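You operate a simulated robot arm through the tools that you are given. There is no shell and no other tool.

The job below is to be done with a simulated robot arm. You get a single attempt, and the scene is never put back.

## Task
Set the controls near the sensor bench. At the end: the focus ring is turned to 4; the white flag marker is on the grey sample case; the black iris dial is turned to 1; the lock knob of the focus ring is turned to free; whatever was shut is shut again. Leave all else as you found it, and nothing knocked over.

Only the result counts: the job must be done as asked and must still hold three seconds after the hand-in. Knocking over, shifting, dropping, spilling or breaking anything else fails it.

## Robot
A 7-joint arm with a two-finger gripper, fixed in place. Base frame: the origin is on the floor under the middle of its stand, x ahead of it, y to its left, z up. Readings come in mm, degrees, newtons and seconds.
With the tool pointing down near the work surface it reaches from about 340 to 720 mm from the base axis. Its first joint turns from -66.0 to 66.0 degrees. Payload 2.45 kg.
Tool frame: the origin (TCP) lies between the finger pads and is the grasp point; the fingertips stand 26 mm ahead of it; z points along the fingers, y is the line along which they close. The gripper opens to 96 mm; its body begins 69 mm behind the TCP.
Orientation is told as [roll, pitch, yaw] about the base's x, y, z axes, in that order, counted from this pose: with the fingers straight down and closing along the base's y, the tool's x points along the base's -x, its y along +y and its z along -z.

## Interface
- The arm moves only by the tool nudge_tool. Its argument "targets" is one flat list of numbers, 7 for each row, row after row: the turn, a rotation vector about the tool's x, y, z in degrees, then the shift along the tool's x, y, z in m, then the finger opening in m, from 0 to 0.096. In form: [wx, wy, wz, tx, ty, tz, grip, wx, wy, wz, tx, ty, tz, grip, ...]. A call has 1 to 20 rows; each row shifts and turns the commanded pose from where the row before left it, along the tool's axes as they then stand. Each row takes 0.2 s and may step no farther than 50 mm and 8.6 degrees from the row before; otherwise, or with a gripper value out of range, the whole call is refused. Where a pose cannot be reached the arm comes as near as it can. A force on the tool above 40 N (or 10 N above the force at the start of the call, whichever is more), or a blocked arm, ends the call early, and 0.2 s more pass. Each finger travels about 50 mm/s and halts on what it meets, pressing with about 32 N; the grip force reading is that of the motor and also rises with nothing between the fingers. The clock runs only during rows and for 0.2 s after the last one: add rows that do not move to give the fingers time. It gives the time, the measured TCP pose, the force on the tool (base axes), the opening and the grip force at its end, in the units of the frame above (readings bear some noise), with the torque about the TCP (base axes, N m) and any sound that the robot's microphone picked up, and new pictures: "views" is both (left out), scene, wrist or none.
- Cameras (640 x 400 px; columns grow to the right, rows downward): "scene" is fixed at [162.2, -381.2, 1426.1]; the picture's right is [0.78, -0.62, 0.00], its down [-0.33, -0.42, -0.85] and it looks along [0.53, 0.66, -0.53] (base axes); focal length 270 px, centre (320, 200). "wrist" rides on the gripper at [82, 3, -98] in the tool frame; the picture's right is [-0.04, 1.00, 0.00], its down [-0.73, -0.03, -0.68] and it looks along [-0.68, -0.03, 0.73] (tool axes); focal length 256 px, centre (320, 200).
- point_at(camera, pixels): for up to 12 pixels [column, row] of the newest picture of that camera ("zoom" is the newest enlarged one), the place [x, y, z] in the base frame of the surface seen there, good to about 2 mm, but the place of the scene camera against the robot may be out by one fixed shift of up to 12 mm in any direction. It takes no simulated time.
- inspect(camera, box): a new picture of the part [left, top, right, bottom] of that camera's present view, enlarged. It takes no simulated time.
- job_done(): hands the job in; it is judged then, once.

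Leave the gripper open and the arm clear of the work at the hand-in unless told otherwise.

The tools are called after "Call:" as name(argument=value, ...) on one line, values as JSON. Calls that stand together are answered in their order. nudge_tool: Moves the arm, as the interface text tells. Its arguments: {"type":"object","properties":{"targets":{"type":"array"},"views":{"type":"string","enum":["both","scene","wrist","none"]}},"required":["targets"]} The other tools are called the same way: point_at (camera, pixels) gives the place of the surface under pixels of a picture; inspect (camera, box) takes an enlarged picture of a part of a camera's view; job_done () hands the job in.

At the start:

```text
time_s: 0.0
eef_pos: [360.4, 282.6, 1191.1]
tcp_rot: [0.0, 0.0, 0.0]
contact_force: [0.3, -1.0, -0.6]
wrist_torque: [-0.01, -0.01, -0.04]
opening: 96.2
grip_force: 0.0
```

scene: 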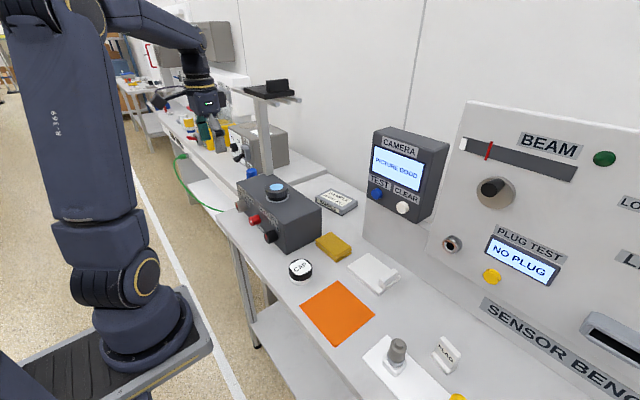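
wrist: 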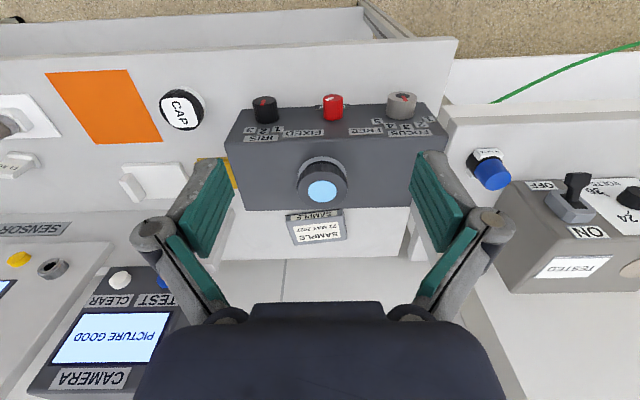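

I see a bench with a dark camera box carrying a black dial (IRIS), a red knob (FIXED), and a grey knob (FOCUS). A sample case lies behind it, with a CAP, a flag marker and other items nearby. I'll enlarge parts of both views first.

Call:
inspect(camera="wrist", box=[220, 70, 460, 220])

Call:
inspect(camera="scene", box=[220, 160, 380, 260])

Call:
inspect(camera="scene", box=[320, 240, 480, 400])

Call:
inspect(camera="scene", box=[440, 240, 640, 400])

```text
2.67 times, centred on (340, 145) of wrist
```

zoom: 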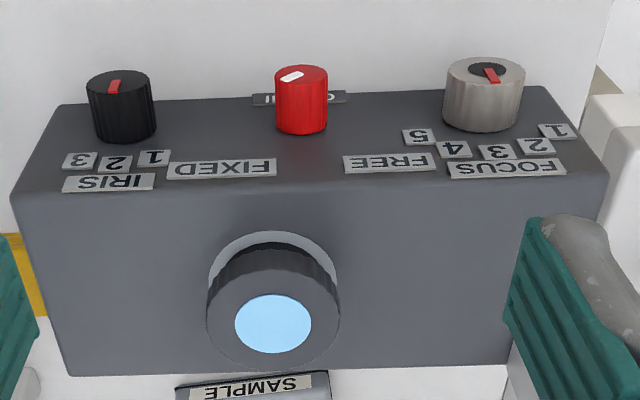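

```text
4.00 times, centred on (300, 210) of scene
```

zoom: 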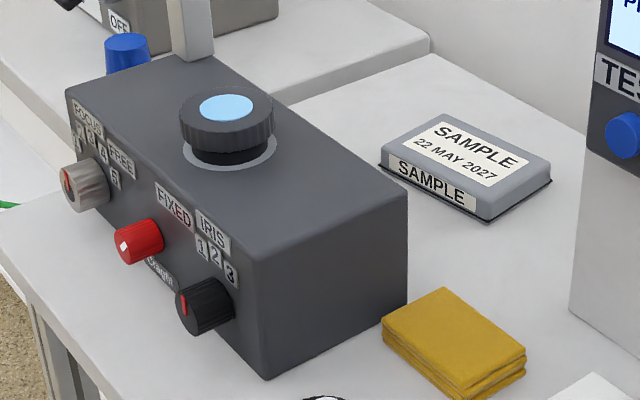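

```text
2.50 times, centred on (400, 320) of scene
```

zoom: 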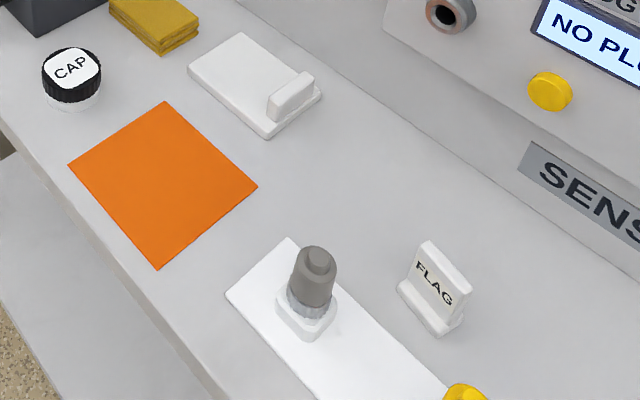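

```text
2.50 times, centred on (540, 320) of scene
```

zoom: 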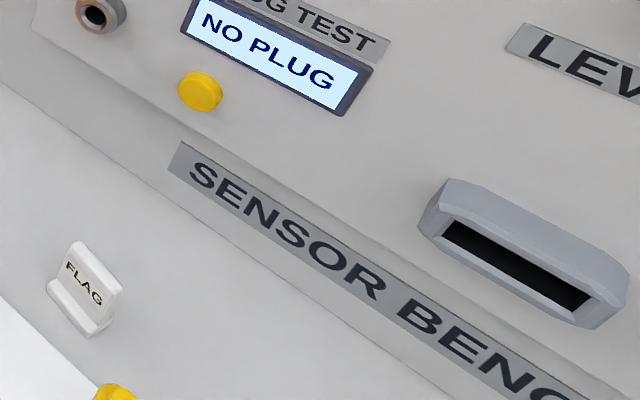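

The knobs sit on the box face that faces the robot. Next I'll read places of the knobs, labels, box edges, sample case and flag.

Call:
point_at(camera="wrist", pixels=[[265, 105], [333, 105], [402, 100], [262, 140], [390, 130], [230, 145], [445, 140], [322, 190], [318, 228], [345, 200], [180, 110], [240, 115]])

Call:
inspect(camera="scene", box=[225, 165, 285, 205])

Call:
inspect(camera="scene", box=[120, 60, 300, 180])

Call:
inspect(camera="scene", box=[230, 190, 290, 250])

```text
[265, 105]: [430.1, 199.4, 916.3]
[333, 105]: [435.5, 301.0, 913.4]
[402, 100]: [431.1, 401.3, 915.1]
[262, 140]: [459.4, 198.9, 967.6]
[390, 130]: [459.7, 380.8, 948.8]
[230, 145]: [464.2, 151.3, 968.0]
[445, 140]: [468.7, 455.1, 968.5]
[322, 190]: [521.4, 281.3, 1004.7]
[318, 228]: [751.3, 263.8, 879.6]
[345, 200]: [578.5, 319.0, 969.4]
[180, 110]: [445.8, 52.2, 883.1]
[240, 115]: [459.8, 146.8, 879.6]
```

```text
10.00 times, centred on (255, 185) of scene
```

zoom: 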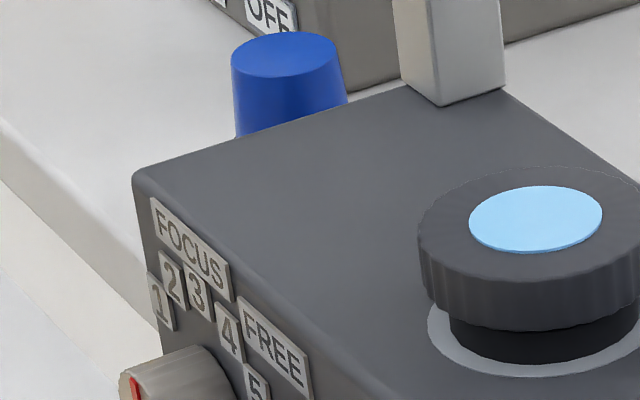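

```text
3.33 times, centred on (210, 120) of scene
```

zoom: 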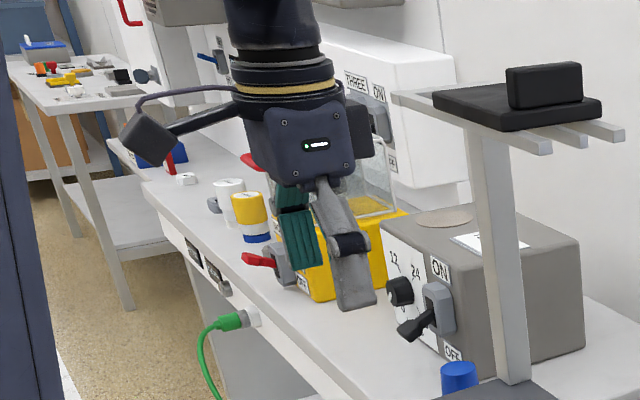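

```text
6.67 times, centred on (260, 220) of scene
```

zoom: 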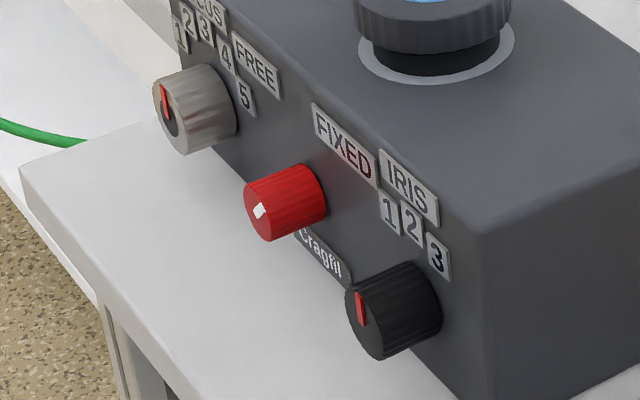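

The focus knob pointer, the white mark of the lock and the iris pointer are visible. I'll zoom on each of the three for accurate angles.

Call:
inspect(camera="wrist", box=[360, 80, 450, 140])

Call:
point_at(camera="zoom", pixels=[[545, 165], [500, 200], [397, 212], [265, 208], [165, 168], [250, 245], [300, 80], [300, 110], [355, 65], [235, 100], [400, 100], [310, 130]])

Call:
inspect(camera="wrist", box=[290, 85, 380, 145])

Call:
inspect(camera="wrist", box=[230, 85, 320, 145])

```text
6.67 times, centred on (405, 110) of wrist
```

zoom: 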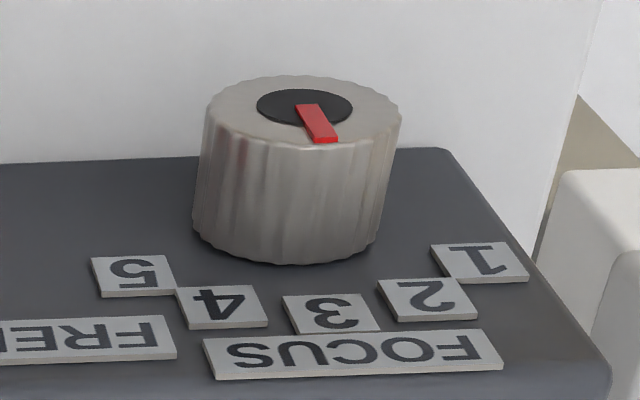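

```text
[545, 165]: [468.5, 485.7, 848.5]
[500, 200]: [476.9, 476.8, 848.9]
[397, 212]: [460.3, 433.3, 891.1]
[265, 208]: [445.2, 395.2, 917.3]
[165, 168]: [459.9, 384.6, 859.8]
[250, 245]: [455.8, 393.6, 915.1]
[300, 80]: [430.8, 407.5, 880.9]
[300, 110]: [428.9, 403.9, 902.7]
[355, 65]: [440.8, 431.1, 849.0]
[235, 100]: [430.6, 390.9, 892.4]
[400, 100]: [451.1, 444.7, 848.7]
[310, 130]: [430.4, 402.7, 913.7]
```

```text
6.67 times, centred on (335, 115) of wrist
```

zoom: 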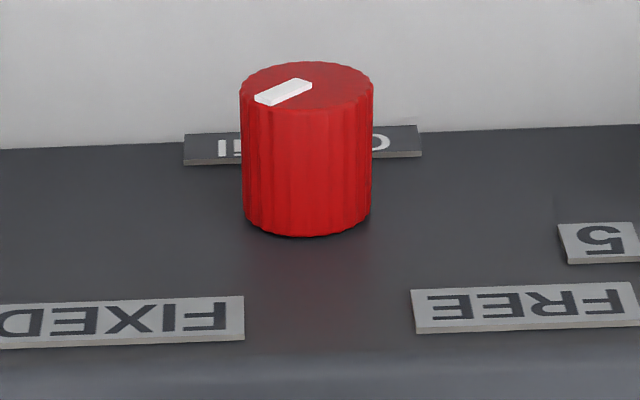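

```text
6.67 times, centred on (275, 115) of wrist
```

zoom: 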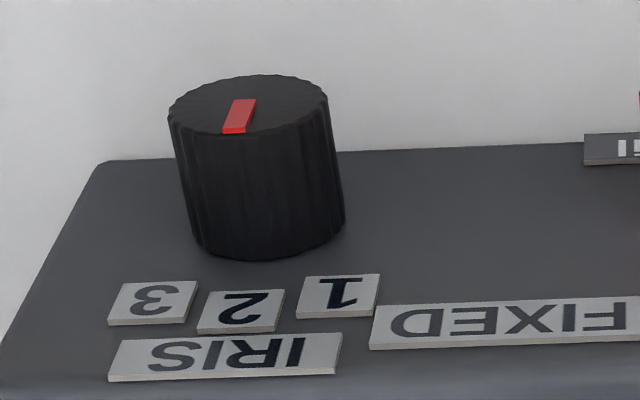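

Table top is near z=848, the box top near z=970. Now I'll read exact places of labels and pointers, re-taking each zoom and pointing in it.

Call:
inspect(camera="wrist", box=[360, 80, 450, 140])

Call:
point_at(camera="zoom", pixels=[[480, 262], [428, 299], [331, 312], [222, 306], [134, 275], [305, 107], [329, 140], [303, 78], [208, 115], [400, 115], [300, 140], [560, 300]])

Call:
inspect(camera="wrist", box=[290, 85, 380, 145])

Call:
point_at(camera="zoom", pixels=[[525, 307], [120, 320], [258, 99], [308, 84], [242, 92], [372, 92], [307, 64], [305, 110], [305, 225], [250, 225], [365, 225], [205, 145]])

Call:
inspect(camera="wrist", box=[230, 85, 320, 145])

Call:
point_at(camera="zoom", pixels=[[339, 297], [241, 310], [152, 302], [245, 101], [233, 130], [250, 77], [170, 115], [327, 105], [250, 132], [265, 250], [200, 250], [340, 230]])

```text
6.67 times, centred on (405, 110) of wrist
```

zoom: 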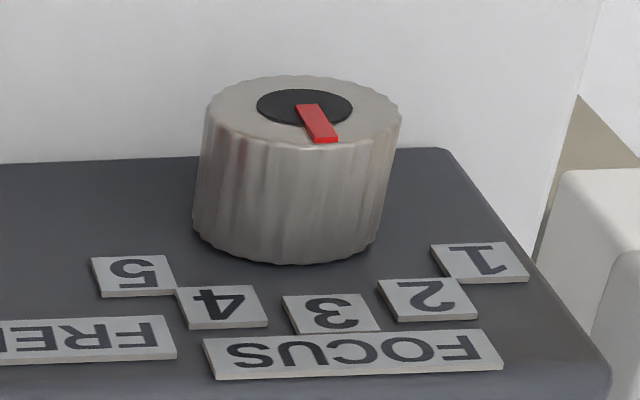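

```text
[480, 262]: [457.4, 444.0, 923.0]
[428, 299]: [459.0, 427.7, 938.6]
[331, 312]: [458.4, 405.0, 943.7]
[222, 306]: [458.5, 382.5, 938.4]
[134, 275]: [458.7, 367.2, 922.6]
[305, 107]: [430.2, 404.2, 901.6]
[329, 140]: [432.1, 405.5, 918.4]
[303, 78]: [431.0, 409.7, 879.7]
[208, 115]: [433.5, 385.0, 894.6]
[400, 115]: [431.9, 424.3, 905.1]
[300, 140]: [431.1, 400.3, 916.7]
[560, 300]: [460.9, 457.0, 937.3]
```

```text
6.67 times, centred on (335, 115) of wrist
```

zoom: 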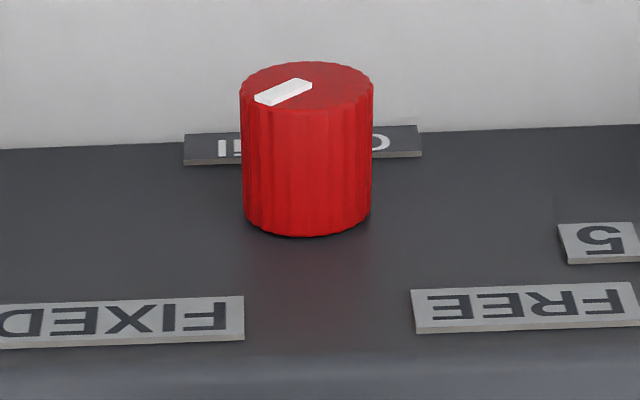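

```text
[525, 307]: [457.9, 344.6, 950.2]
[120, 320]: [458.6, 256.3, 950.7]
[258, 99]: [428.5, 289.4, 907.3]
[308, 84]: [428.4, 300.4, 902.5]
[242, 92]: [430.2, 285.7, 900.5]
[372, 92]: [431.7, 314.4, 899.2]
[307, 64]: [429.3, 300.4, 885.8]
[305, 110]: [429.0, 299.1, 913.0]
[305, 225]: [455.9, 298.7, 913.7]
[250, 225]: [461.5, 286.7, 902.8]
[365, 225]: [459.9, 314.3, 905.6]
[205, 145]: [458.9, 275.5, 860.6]
```

```text
6.67 times, centred on (275, 115) of wrist
```

zoom: 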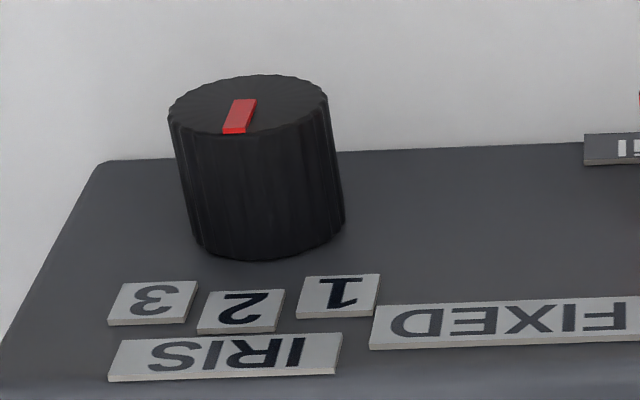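

```text
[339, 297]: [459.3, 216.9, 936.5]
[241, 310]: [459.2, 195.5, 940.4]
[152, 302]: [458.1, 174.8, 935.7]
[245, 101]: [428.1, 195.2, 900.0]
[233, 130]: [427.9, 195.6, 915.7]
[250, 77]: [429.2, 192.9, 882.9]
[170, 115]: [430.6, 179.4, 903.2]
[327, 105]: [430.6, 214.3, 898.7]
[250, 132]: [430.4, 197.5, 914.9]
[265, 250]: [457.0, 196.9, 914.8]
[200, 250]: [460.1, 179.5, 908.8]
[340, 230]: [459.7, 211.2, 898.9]
```

The knobs read: focus centre ≈ (405, 900), labels 30° apart, pointer straight up at 3. The lock is at ≈ (300, 900), its white mark toward FIXED. The iris is at ≈ (197, 900), pointer straight up at 2. The axes run along base x. I'll tilt the tool 45° forward so the wrist camera looks straight at this face.

Call:
nudge_tool(targets=[0, -7.5, 0, 0, 0, 0, 0.07, 0, -7.5, 0, 0, 0, 0, 0.07, 0, -7.5, 0, 0, 0, 0, 0.07, 0, -7.5, 0, 0, 0, 0, 0.07, 0, -7.5, 0, 0, 0, 0, 0.07, 0, -7.5, 0, 0, 0, 0, 0.07, 0, 0, 0, 0, 0, 0, 0.07], views="both")

```text
time_s: 1.6
eef_pos: [361.4, 284.0, 1191.3]
tcp_rot: [0.0, -45.1, 0.1]
contact_force: [-0.3, 0.1, -0.1]
wrist_torque: [0.0, -0.02, 0.02]
opening: 70.0
grip_force: 0.0
```

scene: 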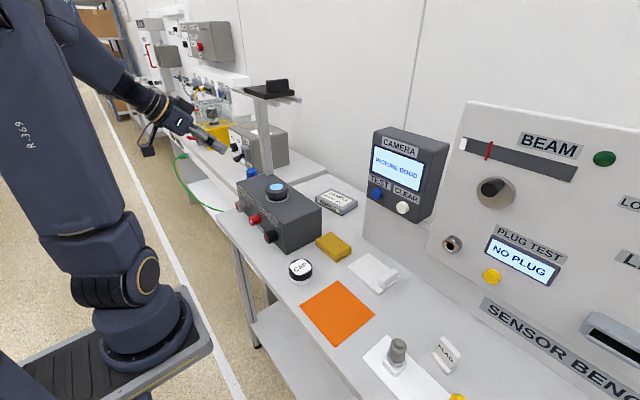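
wrist: 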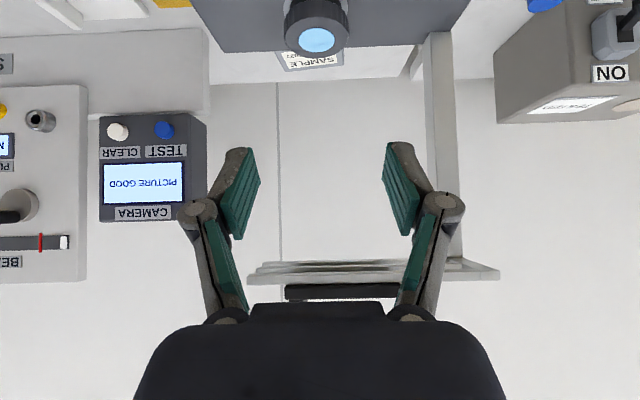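

The tilt worked: the picture now looks level. I'll go down 231 mm at x=360, with about 16 mm toward y=300, so the knob face is in front of the wrist camera.

Call:
nudge_tool(targets=[0, 0, 0, 0.0272, 0.0027, 0.0272, 0.07, 0, 0, 0, 0.0272, 0.0027, 0.0272, 0.07, 0, 0, 0, 0.0272, 0.0027, 0.0272, 0.07, 0, 0, 0, 0.0272, 0.0027, 0.0272, 0.07, 0, 0, 0, 0.0272, 0.0027, 0.0272, 0.07, 0, 0, 0, 0.0272, 0.0027, 0.0272, 0.07, 0, 0, 0, 0, 0, 0, 0.07], views="both")

```text
time_s: 3.2
eef_pos: [360.9, 300.5, 961.8]
tcp_rot: [0.0, -45.0, 0.0]
contact_force: [-0.3, -0.1, -0.3]
wrist_torque: [0.05, 0.0, 0.0]
opening: 69.9
grip_force: 0.0
```

scene: 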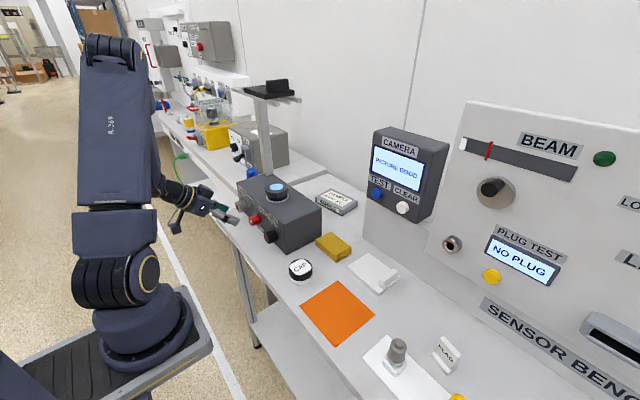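
wrist: 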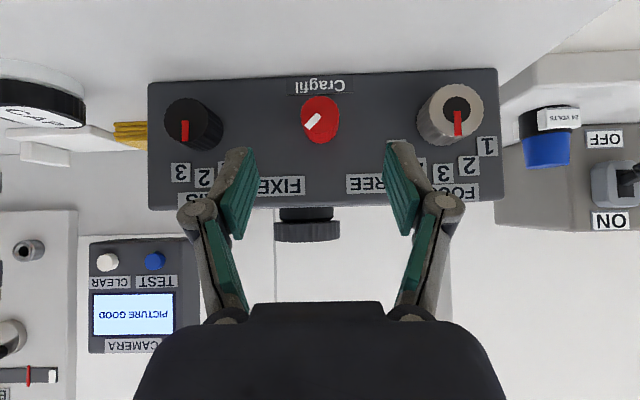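

Now I see the face straight on, with the red lock knob at (320, 120) and its white mark pointing to lower left in this upside-down picture, toward FIXED. I'll zoom in and measure it.

Call:
inspect(camera="wrist", box=[270, 70, 370, 200])

Call:
point_at(camera="wrist", pixels=[[320, 119], [320, 97], [320, 141], [302, 119], [339, 119], [308, 128], [318, 117], [278, 185], [365, 184], [168, 90], [420, 60], [430, 85]])

Call:
inspect(camera="wrist", box=[400, 70, 510, 210])

Call:
inspect(camera="wrist", box=[145, 80, 245, 215])

```text
3.08 times, centred on (320, 135) of wrist
```

zoom: 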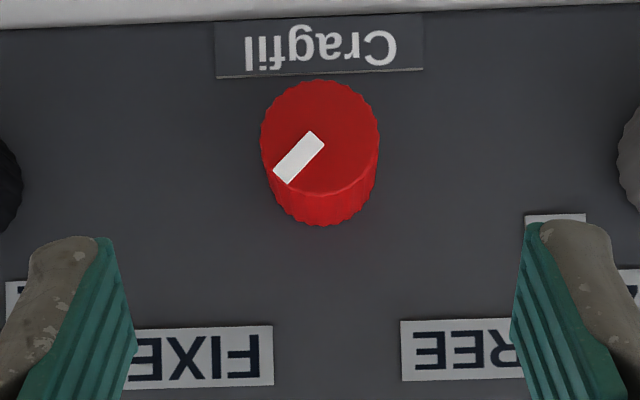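

```text
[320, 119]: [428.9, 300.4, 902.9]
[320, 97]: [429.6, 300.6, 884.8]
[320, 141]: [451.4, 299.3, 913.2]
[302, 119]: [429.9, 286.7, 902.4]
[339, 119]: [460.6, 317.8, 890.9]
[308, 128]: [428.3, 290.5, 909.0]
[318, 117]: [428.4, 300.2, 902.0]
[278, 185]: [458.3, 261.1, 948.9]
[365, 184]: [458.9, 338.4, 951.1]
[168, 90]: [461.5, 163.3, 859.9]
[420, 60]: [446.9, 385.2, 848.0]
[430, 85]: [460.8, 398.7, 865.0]
```

```text
2.86 times, centred on (455, 140) of wrist
```

zoom: 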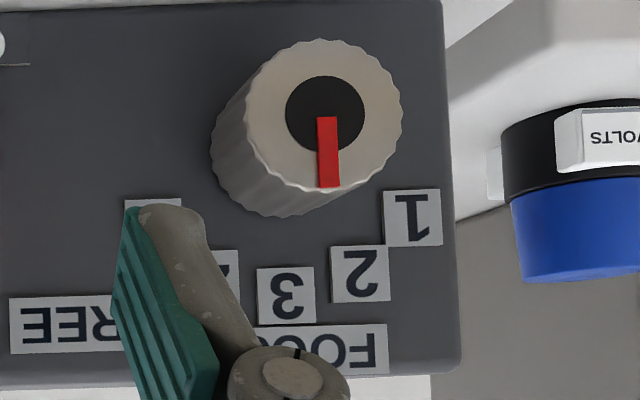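

```text
2.96 times, centred on (195, 148) of wrist
```

zoom: 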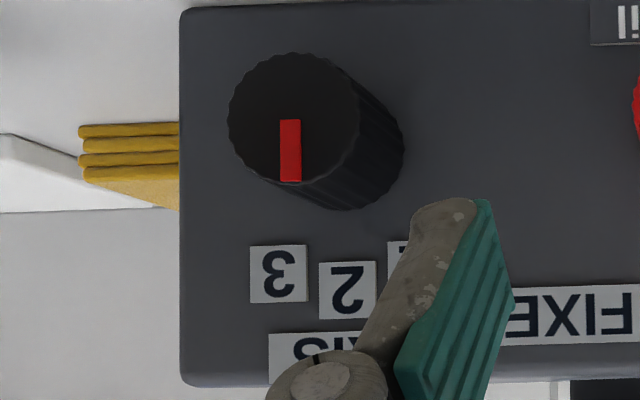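

The lock mark sits at about −43° and FREE is the mirror image at about +45°, so the turn is −90° about base x. Finger pads are about 24 mm wide and reach 26 mm ahead. I'll roll the tool +45° about base x here, away from the box, so one grip can swing from +45° to −45°. The opening goes to 45 mm.

Call:
nudge_tool(targets=[-5.303, 0, 5.303, 0, 0, 0, 0.06, -5.303, 0, 5.303, 0, 0, 0, 0.055, -5.303, 0, 5.303, 0, 0, 0, 0.05, -5.303, 0, 5.303, 0, 0, 0, 0.045, -5.303, 0, 5.303, 0, 0, 0, 0.045, -5.303, 0, 5.303, 0, 0, 0, 0.045, 0, 0, 0, 0, 0, 0, 0.045, 0, 0, 0, 0, 0, 0, 0.045], views="both")

```text
time_s: 5.0
eef_pos: [366.5, 306.8, 957.7]
tcp_rot: [54.7, -30.0, -35.3]
contact_force: [0.0, -0.7, 0.5]
wrist_torque: [-0.01, 0.02, 0.03]
opening: 45.0
grip_force: 0.0
out of reach, approached as far as the arm can: row 2, 6
```

scene: 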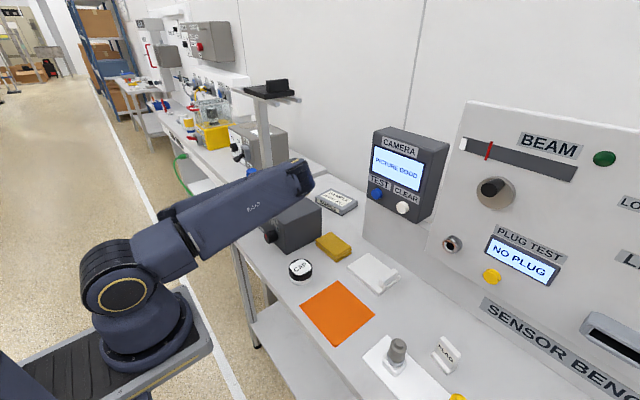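
wrist: 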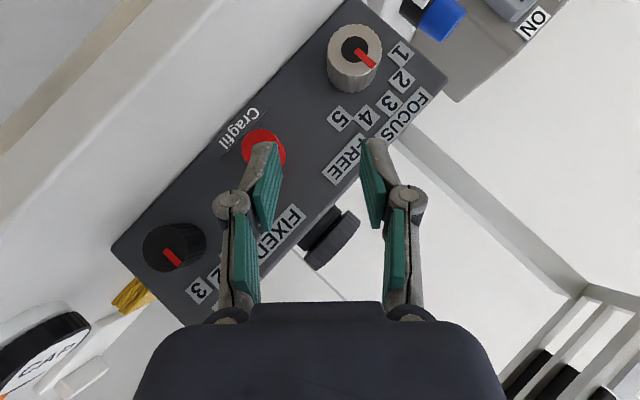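

The pose at +45° roll is at the edge of reach and the elbow swung out to the right over the box, which I don't want. I'll undo the roll and instead use rolls from 0 to negative, in two grips.

Call:
nudge_tool(targets=[5.303, 0, -5.303, 0, 0, 0, 0.045, 5.303, 0, -5.303, 0, 0, 0, 0.045, 5.303, 0, -5.303, 0, 0, 0, 0.045, 5.303, 0, -5.303, 0, 0, 0, 0.045, 5.303, 0, -5.303, 0, 0, 0, 0.045, 5.303, 0, -5.303, 0, 0, 0, 0.045, 0, 0, 0, 0, 0, 0, 0.045, 0, 0, 0, 0, 0, 0, 0.045], views="both")

```text
time_s: 6.8
eef_pos: [364.9, 307.1, 959.5]
tcp_rot: [0.0, -45.0, 0.1]
contact_force: [-0.5, 0.0, 0.0]
wrist_torque: [0.01, -0.03, -0.02]
opening: 45.1
grip_force: 0.1
```

scene: 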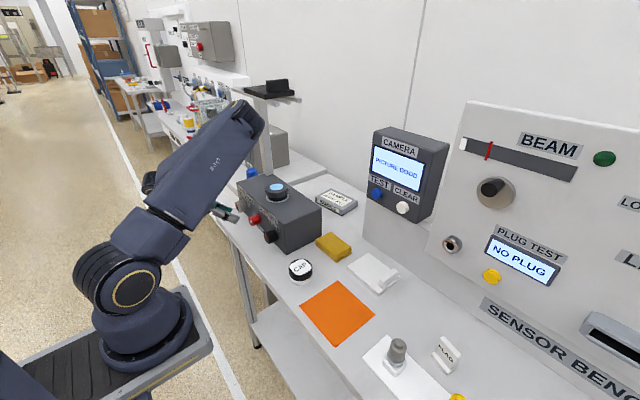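
wrist: 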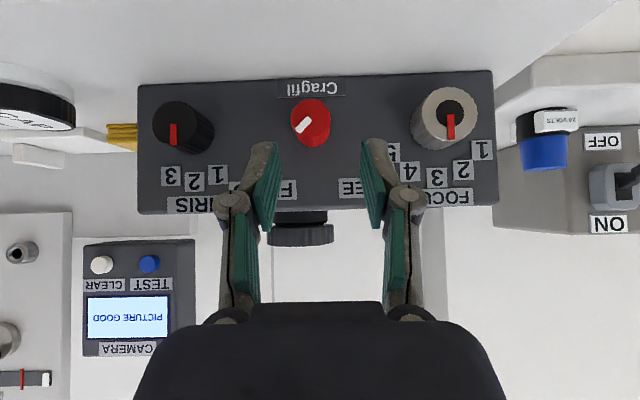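

The tool is back at zero roll, but the elbow is still leaning. I'll check where the elbow link sits relative to the box.

Call:
point_at(camera="scene", pixels=[[245, 115], [215, 170], [160, 240], [235, 205], [150, 180], [130, 290], [260, 60], [225, 210]])

Call:
inspect(camera="scene", box=[60, 80, 340, 300])

```text
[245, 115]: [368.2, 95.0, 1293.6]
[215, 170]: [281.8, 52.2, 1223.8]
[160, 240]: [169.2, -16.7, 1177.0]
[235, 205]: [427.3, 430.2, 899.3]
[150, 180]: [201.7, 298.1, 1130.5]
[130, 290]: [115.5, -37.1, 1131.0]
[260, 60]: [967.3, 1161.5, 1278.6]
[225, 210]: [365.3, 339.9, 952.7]
```

```text
1.82 times, centred on (200, 190) of scene
```

zoom: 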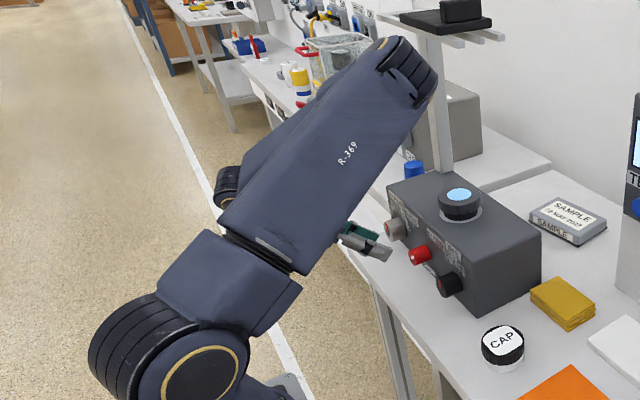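

The elbow is at about (368, 95, 1294), well clear above the box. I'll reduce the tilt to 30°, which is easier on reach, then move to about (395, 300, 930) in front of the lock knob.

Call:
nudge_tool(targets=[0, 7.5, 0, 0, 0, 0, 0.045, 0, 7.5, 0, 0, 0, 0, 0.045, 0, 0, 0, -0.0057, -0.0034, 0.0203, 0.045, 0, 0, 0, -0.0056, -0.0033, 0.0203, 0.045, 0, 0, 0, 0, 0, 0, 0.045], views="both")

```text
time_s: 8.0
eef_pos: [394.4, 300.5, 929.5]
tcp_rot: [0.1, -30.0, 0.0]
contact_force: [0.3, -0.1, 0.1]
wrist_torque: [0.0, 0.03, -0.02]
opening: 44.8
grip_force: 0.0
```

scene: 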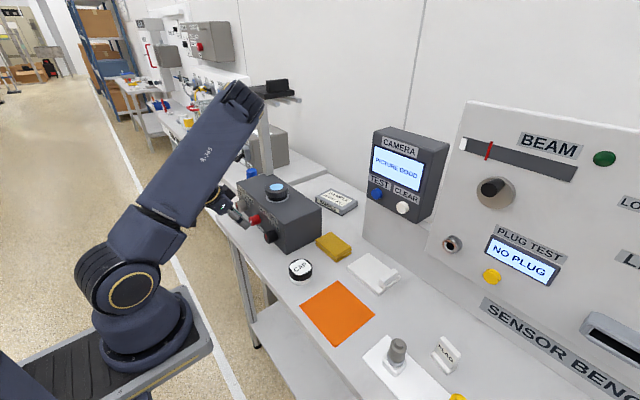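
wrist: 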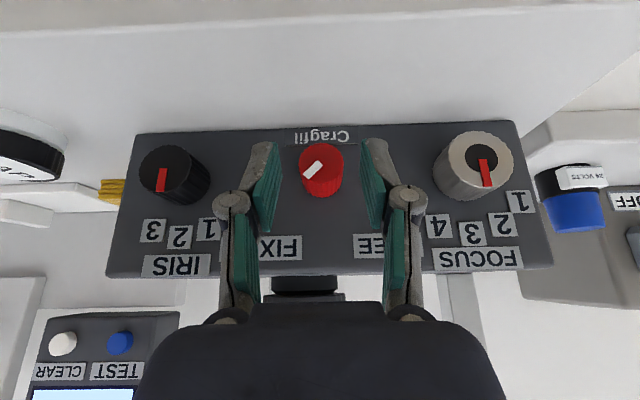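

The lock knob is centred between the fingers at (321, 170). Next: down 29.5 mm to the knob's axis height, then forward to x≈433 with the fingers straddling it, still open.

Call:
nudge_tool(targets=[0, 0, 0, 0.01475, 0, 0.0255, 0.045, 0, 0, 0, -0.0167, 0, 0.0097, 0.045, 0, 0, 0, -0.0167, 0, 0.0097, 0.045, 0, 0, 0, 0, 0, 0, 0.045], views="both")

```text
time_s: 9.0
eef_pos: [431.6, 302.0, 899.6]
tcp_rot: [0.1, -30.0, -0.1]
contact_force: [-0.3, 0.0, 0.5]
wrist_torque: [-0.04, 0.0, -0.01]
opening: 44.9
grip_force: 0.0
```

scene: 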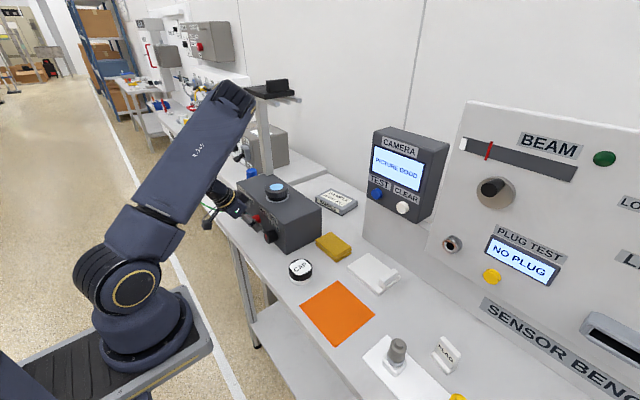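
wrist: 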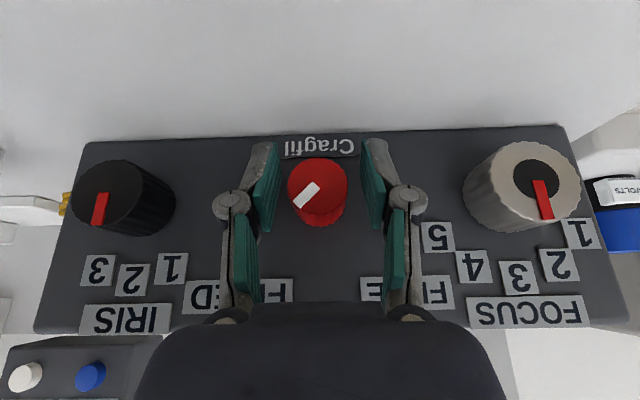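

The fingers straddle the lock knob with no contact. I'll check the knob's centre and the finger tips' distance to the face before closing.

Call:
point_at(camera="wrist", pixels=[[318, 186], [290, 186], [346, 184], [318, 160], [318, 208], [268, 150], [370, 150], [320, 250]])

Call:
inspect(camera="wrist", box=[200, 110, 440, 260])

```text
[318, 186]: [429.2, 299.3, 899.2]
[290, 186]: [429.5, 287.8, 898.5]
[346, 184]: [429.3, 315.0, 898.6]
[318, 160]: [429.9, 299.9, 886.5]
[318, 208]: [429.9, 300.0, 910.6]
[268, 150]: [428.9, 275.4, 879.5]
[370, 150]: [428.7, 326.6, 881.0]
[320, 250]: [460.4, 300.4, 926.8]
```

```text
2.67 times, centred on (320, 185) of wrist
```

zoom: 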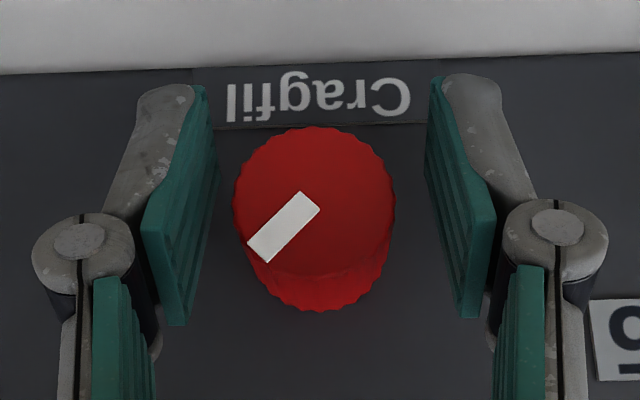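

Knob centre reads about (300.5, 899) and the TCP is nearly on axis. I'll shift 1 mm toward −y and close the fingers on the knob.

Call:
nudge_tool(targets=[0, 0, 0, 0, -0.001, 0, 0.045, 0, 0, 0, 0, 0, 0, 0.02, 0, 0, 0, 0, 0, 0, 0.02, 0, 0, 0, 0, 0, 0, 0.02], views="wrist")

```text
time_s: 10.0
eef_pos: [432.6, 300.7, 899.0]
tcp_rot: [0.0, -30.0, 0.0]
contact_force: [0.5, -2.9, -0.4]
wrist_torque: [-0.02, 0.18, 0.01]
opening: 27.5
grip_force: 44.9
```

wrist: 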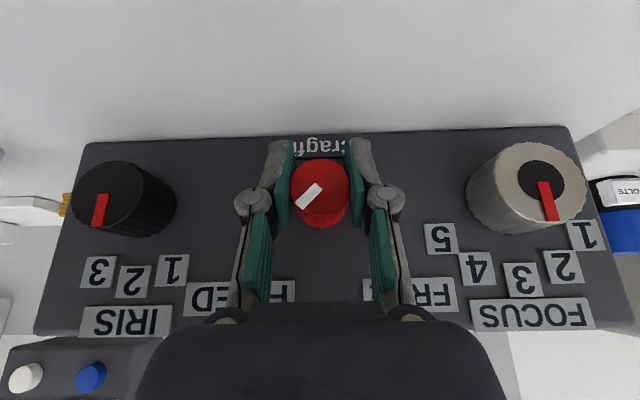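

The fingers hold the knob (opening 27.5 mm). I'll turn it −15° about base x first and check forces and the mark.

Call:
nudge_tool(targets=[4.33, 0, -2.5, 0, 0, 0, 0.02, 4.33, 0, -2.5, 0, 0, 0, 0.02, 4.33, 0, -2.5, 0, 0, 0, 0.02], views="both")

```text
time_s: 10.8
eef_pos: [434.0, 300.5, 898.7]
tcp_rot: [-17.3, -28.8, 8.5]
contact_force: [1.5, -4.2, -5.6]
wrist_torque: [0.03, -0.52, -0.06]
opening: 27.4
grip_force: 44.9
```

scene: 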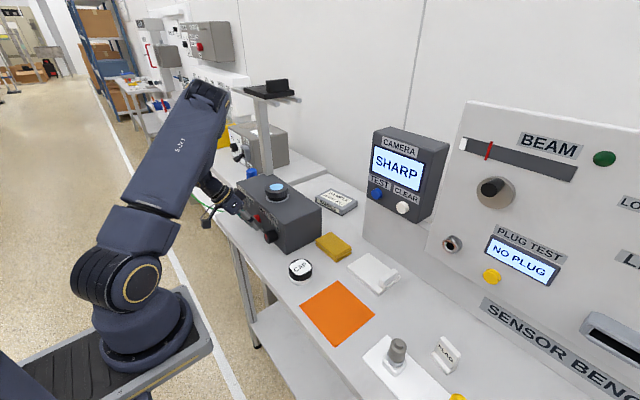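
wrist: 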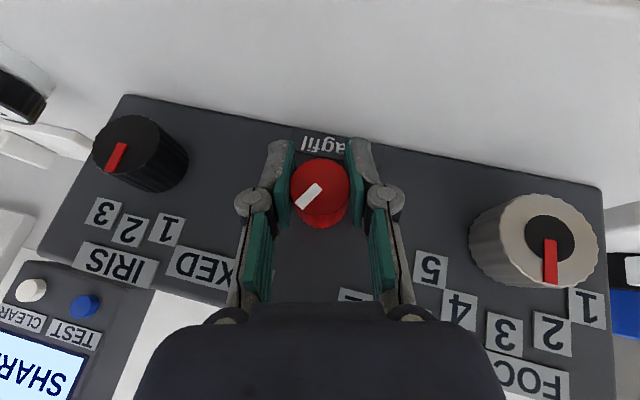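

The knob turns with the fingers, at low forces. I'll continue another −30°, to a total of −45°.

Call:
nudge_tool(targets=[6.495, 0, -3.75, 0, 0, 0, 0.02, 6.495, 0, -3.75, 0, 0, 0, 0.02, 6.495, 0, -3.75, 0, 0, 0, 0.02, 6.495, 0, -3.75, 0, 0, 0, 0.02, 0, 0, 0, 0, 0, 0, 0.02], views="both")

```text
time_s: 12.0
eef_pos: [433.6, 299.5, 898.7]
tcp_rot: [-49.3, -20.7, 22.1]
contact_force: [-8.8, -16.7, 6.4]
wrist_torque: [-0.01, 0.08, -0.26]
opening: 27.7
grip_force: 45.5
```

scene: 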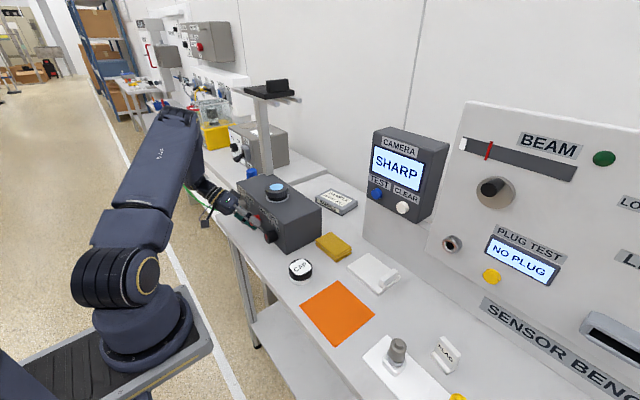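
wrist: 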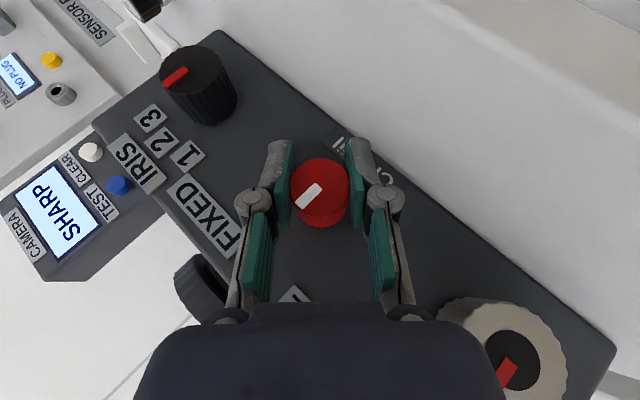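

The lock has turned about −45° with the grip holding. I'll open the fingers, roll back +45° around the knob's axis without shifting, and look at the mark.

Call:
nudge_tool(targets=[0, 0, 0, 0, 0, 0, 0.045, 0, 0, 0, 0, 0, 0, 0.045, -6.495, 0, 3.75, 0, 0, 0, 0.045, -6.495, 0, 3.75, 0, 0, 0, 0.045, -6.495, 0, 3.75, 0, 0, 0, 0.045, -6.495, 0, 3.75, 0, 0, 0, 0.045, -6.495, 0, 3.75, 0, 0, 0, 0.045, -6.495, 0, 3.75, 0, 0, 0, 0.045, 0, 0, 0, 0, 0, 0, 0.045], views="both")

```text
time_s: 14.0
eef_pos: [434.3, 300.1, 898.5]
tcp_rot: [0.1, -30.0, -0.1]
contact_force: [0.1, -0.5, -0.3]
wrist_torque: [-0.03, -0.03, -0.02]
opening: 44.9
grip_force: 0.0
```

scene: 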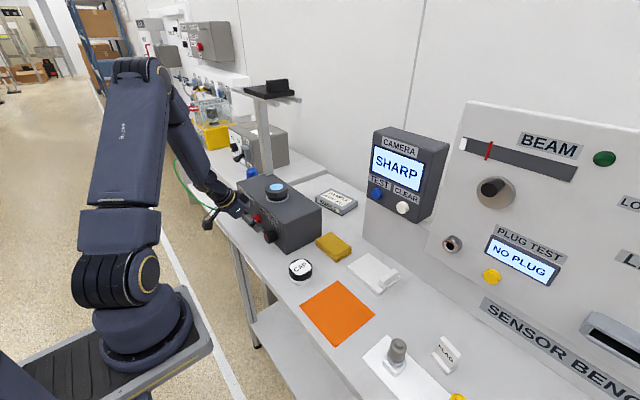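
wrist: 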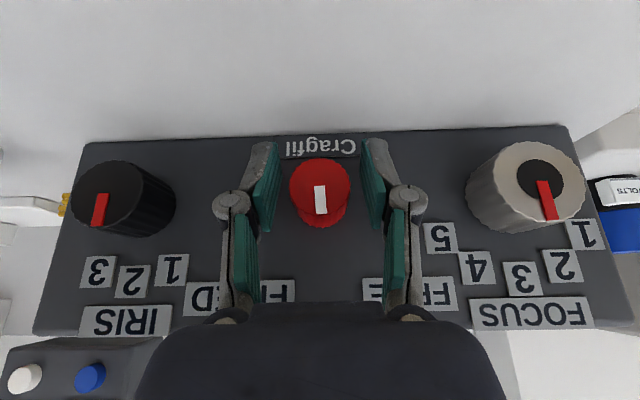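

The mark now points straight up, halfway. I'll grip again and turn another −45° toward FREE.

Call:
nudge_tool(targets=[0, 0, 0, 0, 0, 0, 0.02, 0, 0, 0, 0, 0, 0, 0.02, 0, 0, 0, 0, 0, 0, 0.02, 6.495, 0, -3.75, 0, 0, 0, 0.02, 6.495, 0, -3.75, 0, 0, 0, 0.02, 6.495, 0, -3.75, 0, 0, 0, 0.02, 6.495, 0, -3.75, 0, 0, 0, 0.02, 6.495, 0, -3.75, 0, 0, 0, 0.02, 6.495, 0, -3.75, 0, 0, 0, 0.02, 0, 0, 0, 0, 0, 0, 0.02], views="both")

```text
time_s: 16.2
eef_pos: [434.0, 299.8, 898.3]
tcp_rot: [-49.2, -20.6, 22.1]
contact_force: [0.1, -6.7, -0.6]
wrist_torque: [0.33, 0.5, -0.75]
opening: 28.4
grip_force: 44.9
```

scene: 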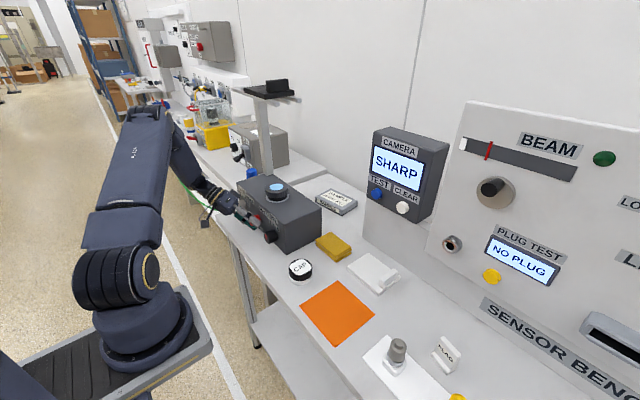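
wrist: 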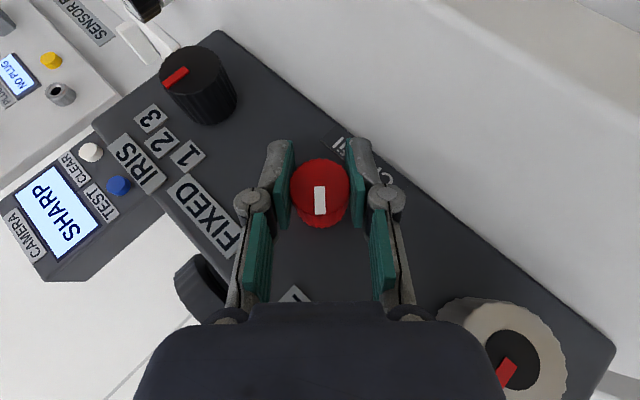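

The torque rose a little to 0.33 N m at the end and the mark is still in line with the fingers, so it is near +45°. I'll open, roll back and look at the mark against FREE.

Call:
nudge_tool(targets=[0, 0, 0, 0, 0, 0, 0.045, 0, 0, 0, 0, 0, 0, 0.045, -6.495, 0, 3.75, 0, 0, 0, 0.045, -6.495, 0, 3.75, 0, 0, 0, 0.045, -6.495, 0, 3.75, 0, 0, 0, 0.045, -6.495, 0, 3.75, 0, 0, 0, 0.045, -6.495, 0, 3.75, 0, 0, 0, 0.045, -6.495, 0, 3.75, 0, 0, 0, 0.045, 0, 0, 0, 0, 0, 0, 0.045], views="wrist")

Call:
inspect(camera="wrist", box=[200, 110, 440, 310])

```text
time_s: 18.2
eef_pos: [432.0, 299.1, 899.7]
tcp_rot: [0.1, -29.9, 0.0]
contact_force: [-0.1, 0.4, 0.1]
wrist_torque: [-0.02, 0.02, -0.01]
opening: 45.3
grip_force: 0.1
```

wrist: 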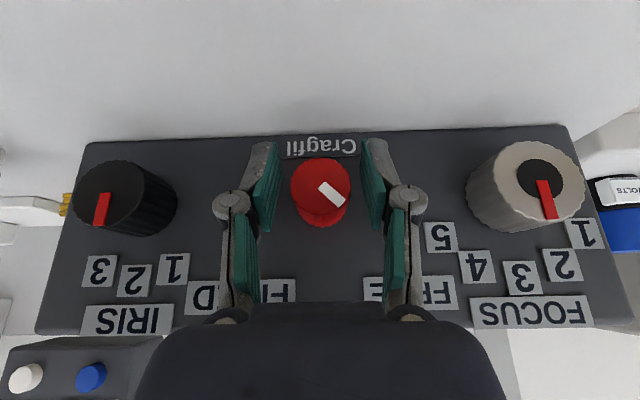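

```text
2.00 times, centred on (320, 210) of wrist
```

zoom: 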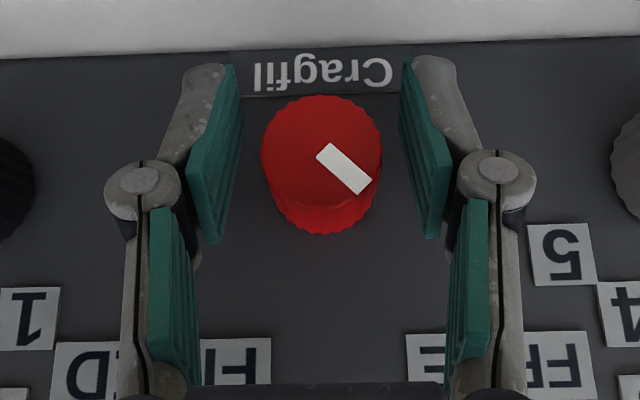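

The mark now points at +45°, at FREE. I'll back off 40 mm in −x, then move 105 mm in +y to stand in front of the focus knob, opening to 64 mm.

Call:
nudge_tool(targets=[0, 0, 0, 0.0173, 0, -0.01, 0.045, 0, 0, 0, 0.0173, 0, -0.01, 0.045, 0, 0, 0, 0, 0.035, 0, 0.064, 0, 0, 0, 0, 0.035, 0, 0.064, 0, 0, 0, 0, 0.035, 0, 0.064, 0, 0, 0, 0, 0, 0, 0.064], views="both")

Call:
point_at(camera="wrist", pixels=[[320, 170], [300, 170], [340, 170], [320, 150], [320, 190]])

```text
time_s: 19.6
eef_pos: [393.3, 405.2, 897.7]
tcp_rot: [0.0, -30.0, 0.0]
contact_force: [0.6, 1.2, -0.1]
wrist_torque: [-0.02, -0.01, 0.0]
opening: 63.8
grip_force: 0.0
```

scene: 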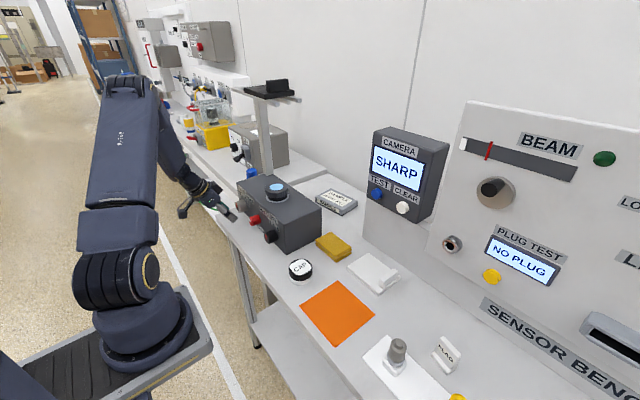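
wrist: 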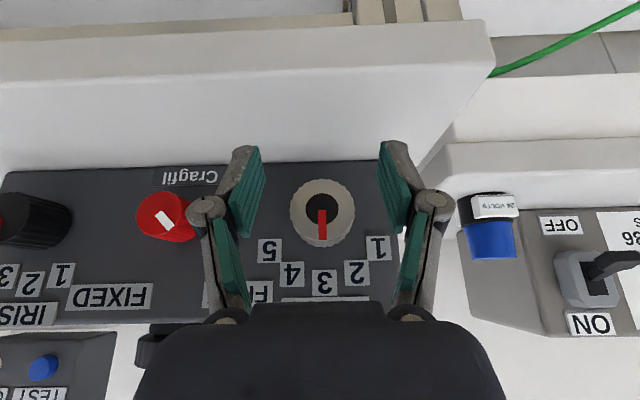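

```text
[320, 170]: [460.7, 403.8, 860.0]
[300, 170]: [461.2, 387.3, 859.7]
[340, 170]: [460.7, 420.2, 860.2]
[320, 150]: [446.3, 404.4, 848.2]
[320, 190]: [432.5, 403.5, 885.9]
```

The focus knob is centred at (322, 212), pointer straight up at 3. I'll read its centre and where the neighbouring blue knob and switch are.

Call:
point_at(camera="wrist", pixels=[[322, 212], [292, 212], [353, 212], [322, 182], [322, 240], [490, 240], [465, 215], [515, 240], [590, 280], [462, 190], [485, 30], [490, 205]])

Call:
inspect(camera="wrist", box=[250, 150, 410, 310])

```text
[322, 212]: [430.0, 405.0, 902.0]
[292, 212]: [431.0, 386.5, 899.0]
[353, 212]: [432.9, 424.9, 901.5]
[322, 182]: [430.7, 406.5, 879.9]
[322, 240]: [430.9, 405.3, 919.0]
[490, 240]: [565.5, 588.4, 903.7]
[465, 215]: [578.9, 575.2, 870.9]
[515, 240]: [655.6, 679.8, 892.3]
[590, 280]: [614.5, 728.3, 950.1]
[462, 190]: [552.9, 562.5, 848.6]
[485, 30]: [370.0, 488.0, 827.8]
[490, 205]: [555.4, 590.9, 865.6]
```

```text
2.50 times, centred on (330, 230) of wrist
```

zoom: 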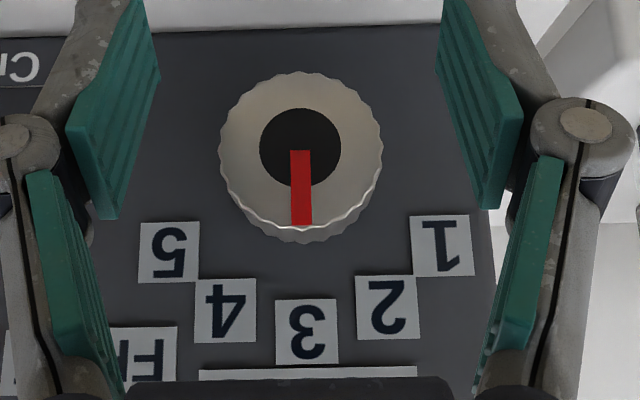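

The focus centre is at (405, 900) and other things are far off. I'll raise 2 mm, roll −15° about base x, and go forward 40 mm with the fingers open around the knob.

Call:
nudge_tool(targets=[0, 0, 0, -0.001, 0, -0.0017, 0.064, 6.495, 0, -3.75, 0, 0, 0, 0.064, 6.495, 0, -3.75, 0, 0, 0, 0.064, 0, 0, 0, -0.0173, 0, 0.01, 0.064, 0, 0, 0, -0.0173, 0, 0.01, 0.064, 0, 0, 0, 0, 0, 0, 0.064], views="wrist")

Call:
inspect(camera="wrist", box=[200, 110, 440, 260])

```text
time_s: 21.0
eef_pos: [435.2, 406.7, 901.4]
tcp_rot: [-17.3, -29.0, 8.5]
contact_force: [-0.6, -0.7, -0.3]
wrist_torque: [-0.01, -0.01, 0.02]
opening: 63.8
grip_force: 0.1
```

wrist: 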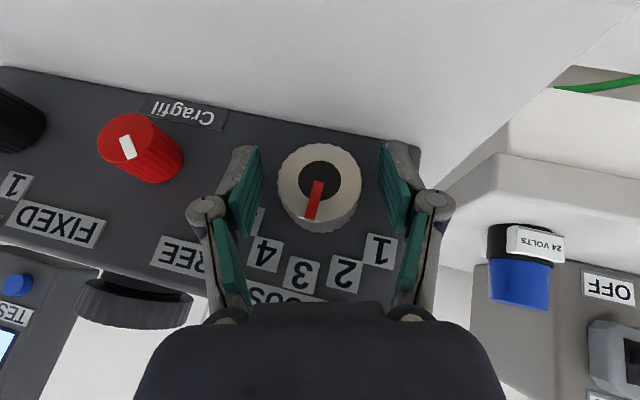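

```text
2.67 times, centred on (320, 185) of wrist
```

zoom: 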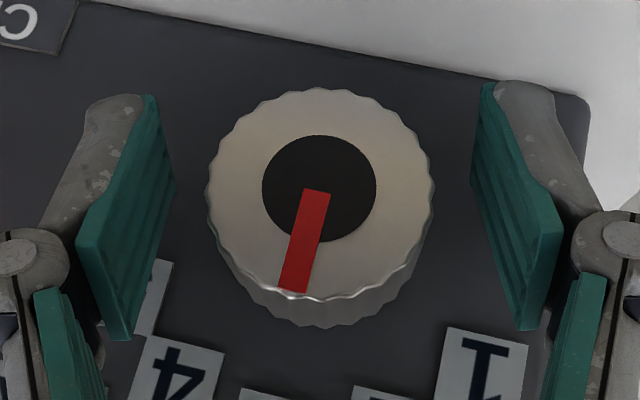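

The knob sits centred between the pads. I'll close on it, wait, then turn +30° about base x toward 4.

Call:
nudge_tool(targets=[0, 0, 0, 0, 0, 0, 0.03, 0, 0, 0, 0, 0, 0, 0.03, 0, 0, 0, 0, 0, 0, 0.03, 0, 0, 0, 0, 0, 0, 0.03, -4.33, 0, 2.5, 0, 0, 0, 0.03, -4.33, 0, 2.5, 0, 0, 0, 0.03], views="wrist")

```text
time_s: 22.4
eef_pos: [433.8, 406.3, 902.4]
tcp_rot: [-5.7, -29.9, 2.8]
contact_force: [-0.5, -1.7, 6.8]
wrist_torque: [-0.04, -0.18, -0.14]
opening: 39.5
grip_force: 44.7
```

wrist: 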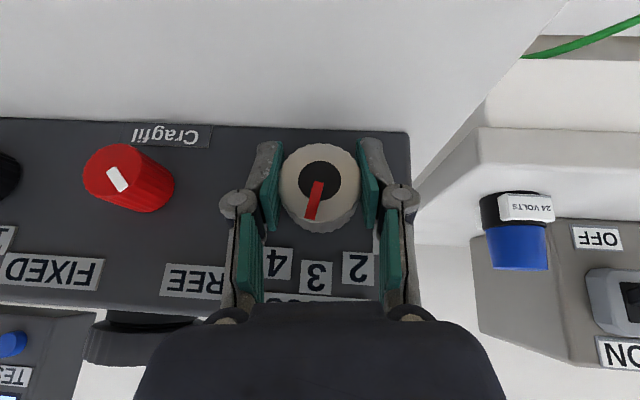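

The focus pointer turns with the fingers and the lock stays at FREE. I'll turn the remaining +20°.

Call:
nudge_tool(targets=[-4.33, 0, 2.5, 0, 0, 0, 0.03, -4.33, 0, 2.5, 0, 0, 0, 0.03, -4.33, 0, 2.5, 0, 0, 0, 0.03, -4.33, 0, 2.5, 0, 0, 0, 0.03, 0, 0, 0, 0, 0, 0, 0.03], views="wrist")

Call:
inspect(camera="wrist", box=[200, 110, 440, 310])

```text
time_s: 23.6
eef_pos: [434.4, 404.4, 901.4]
tcp_rot: [17.3, -28.9, -8.5]
contact_force: [4.9, 1.0, 8.9]
wrist_torque: [-0.02, -1.02, 0.07]
opening: 39.3
grip_force: 45.0
```

wrist: 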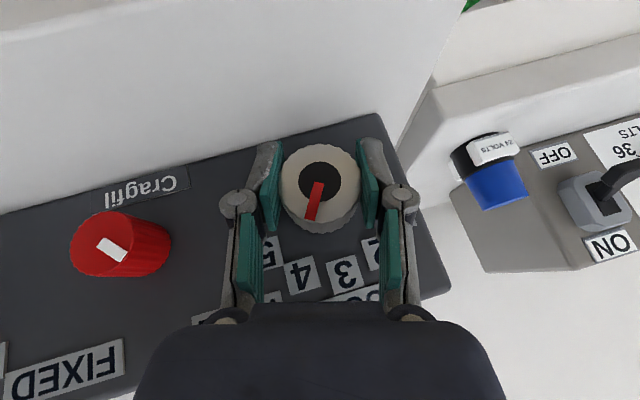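

```text
2.00 times, centred on (320, 210) of wrist
```

zoom: 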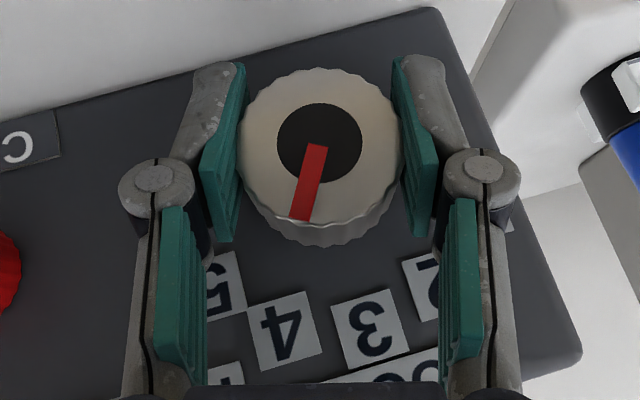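

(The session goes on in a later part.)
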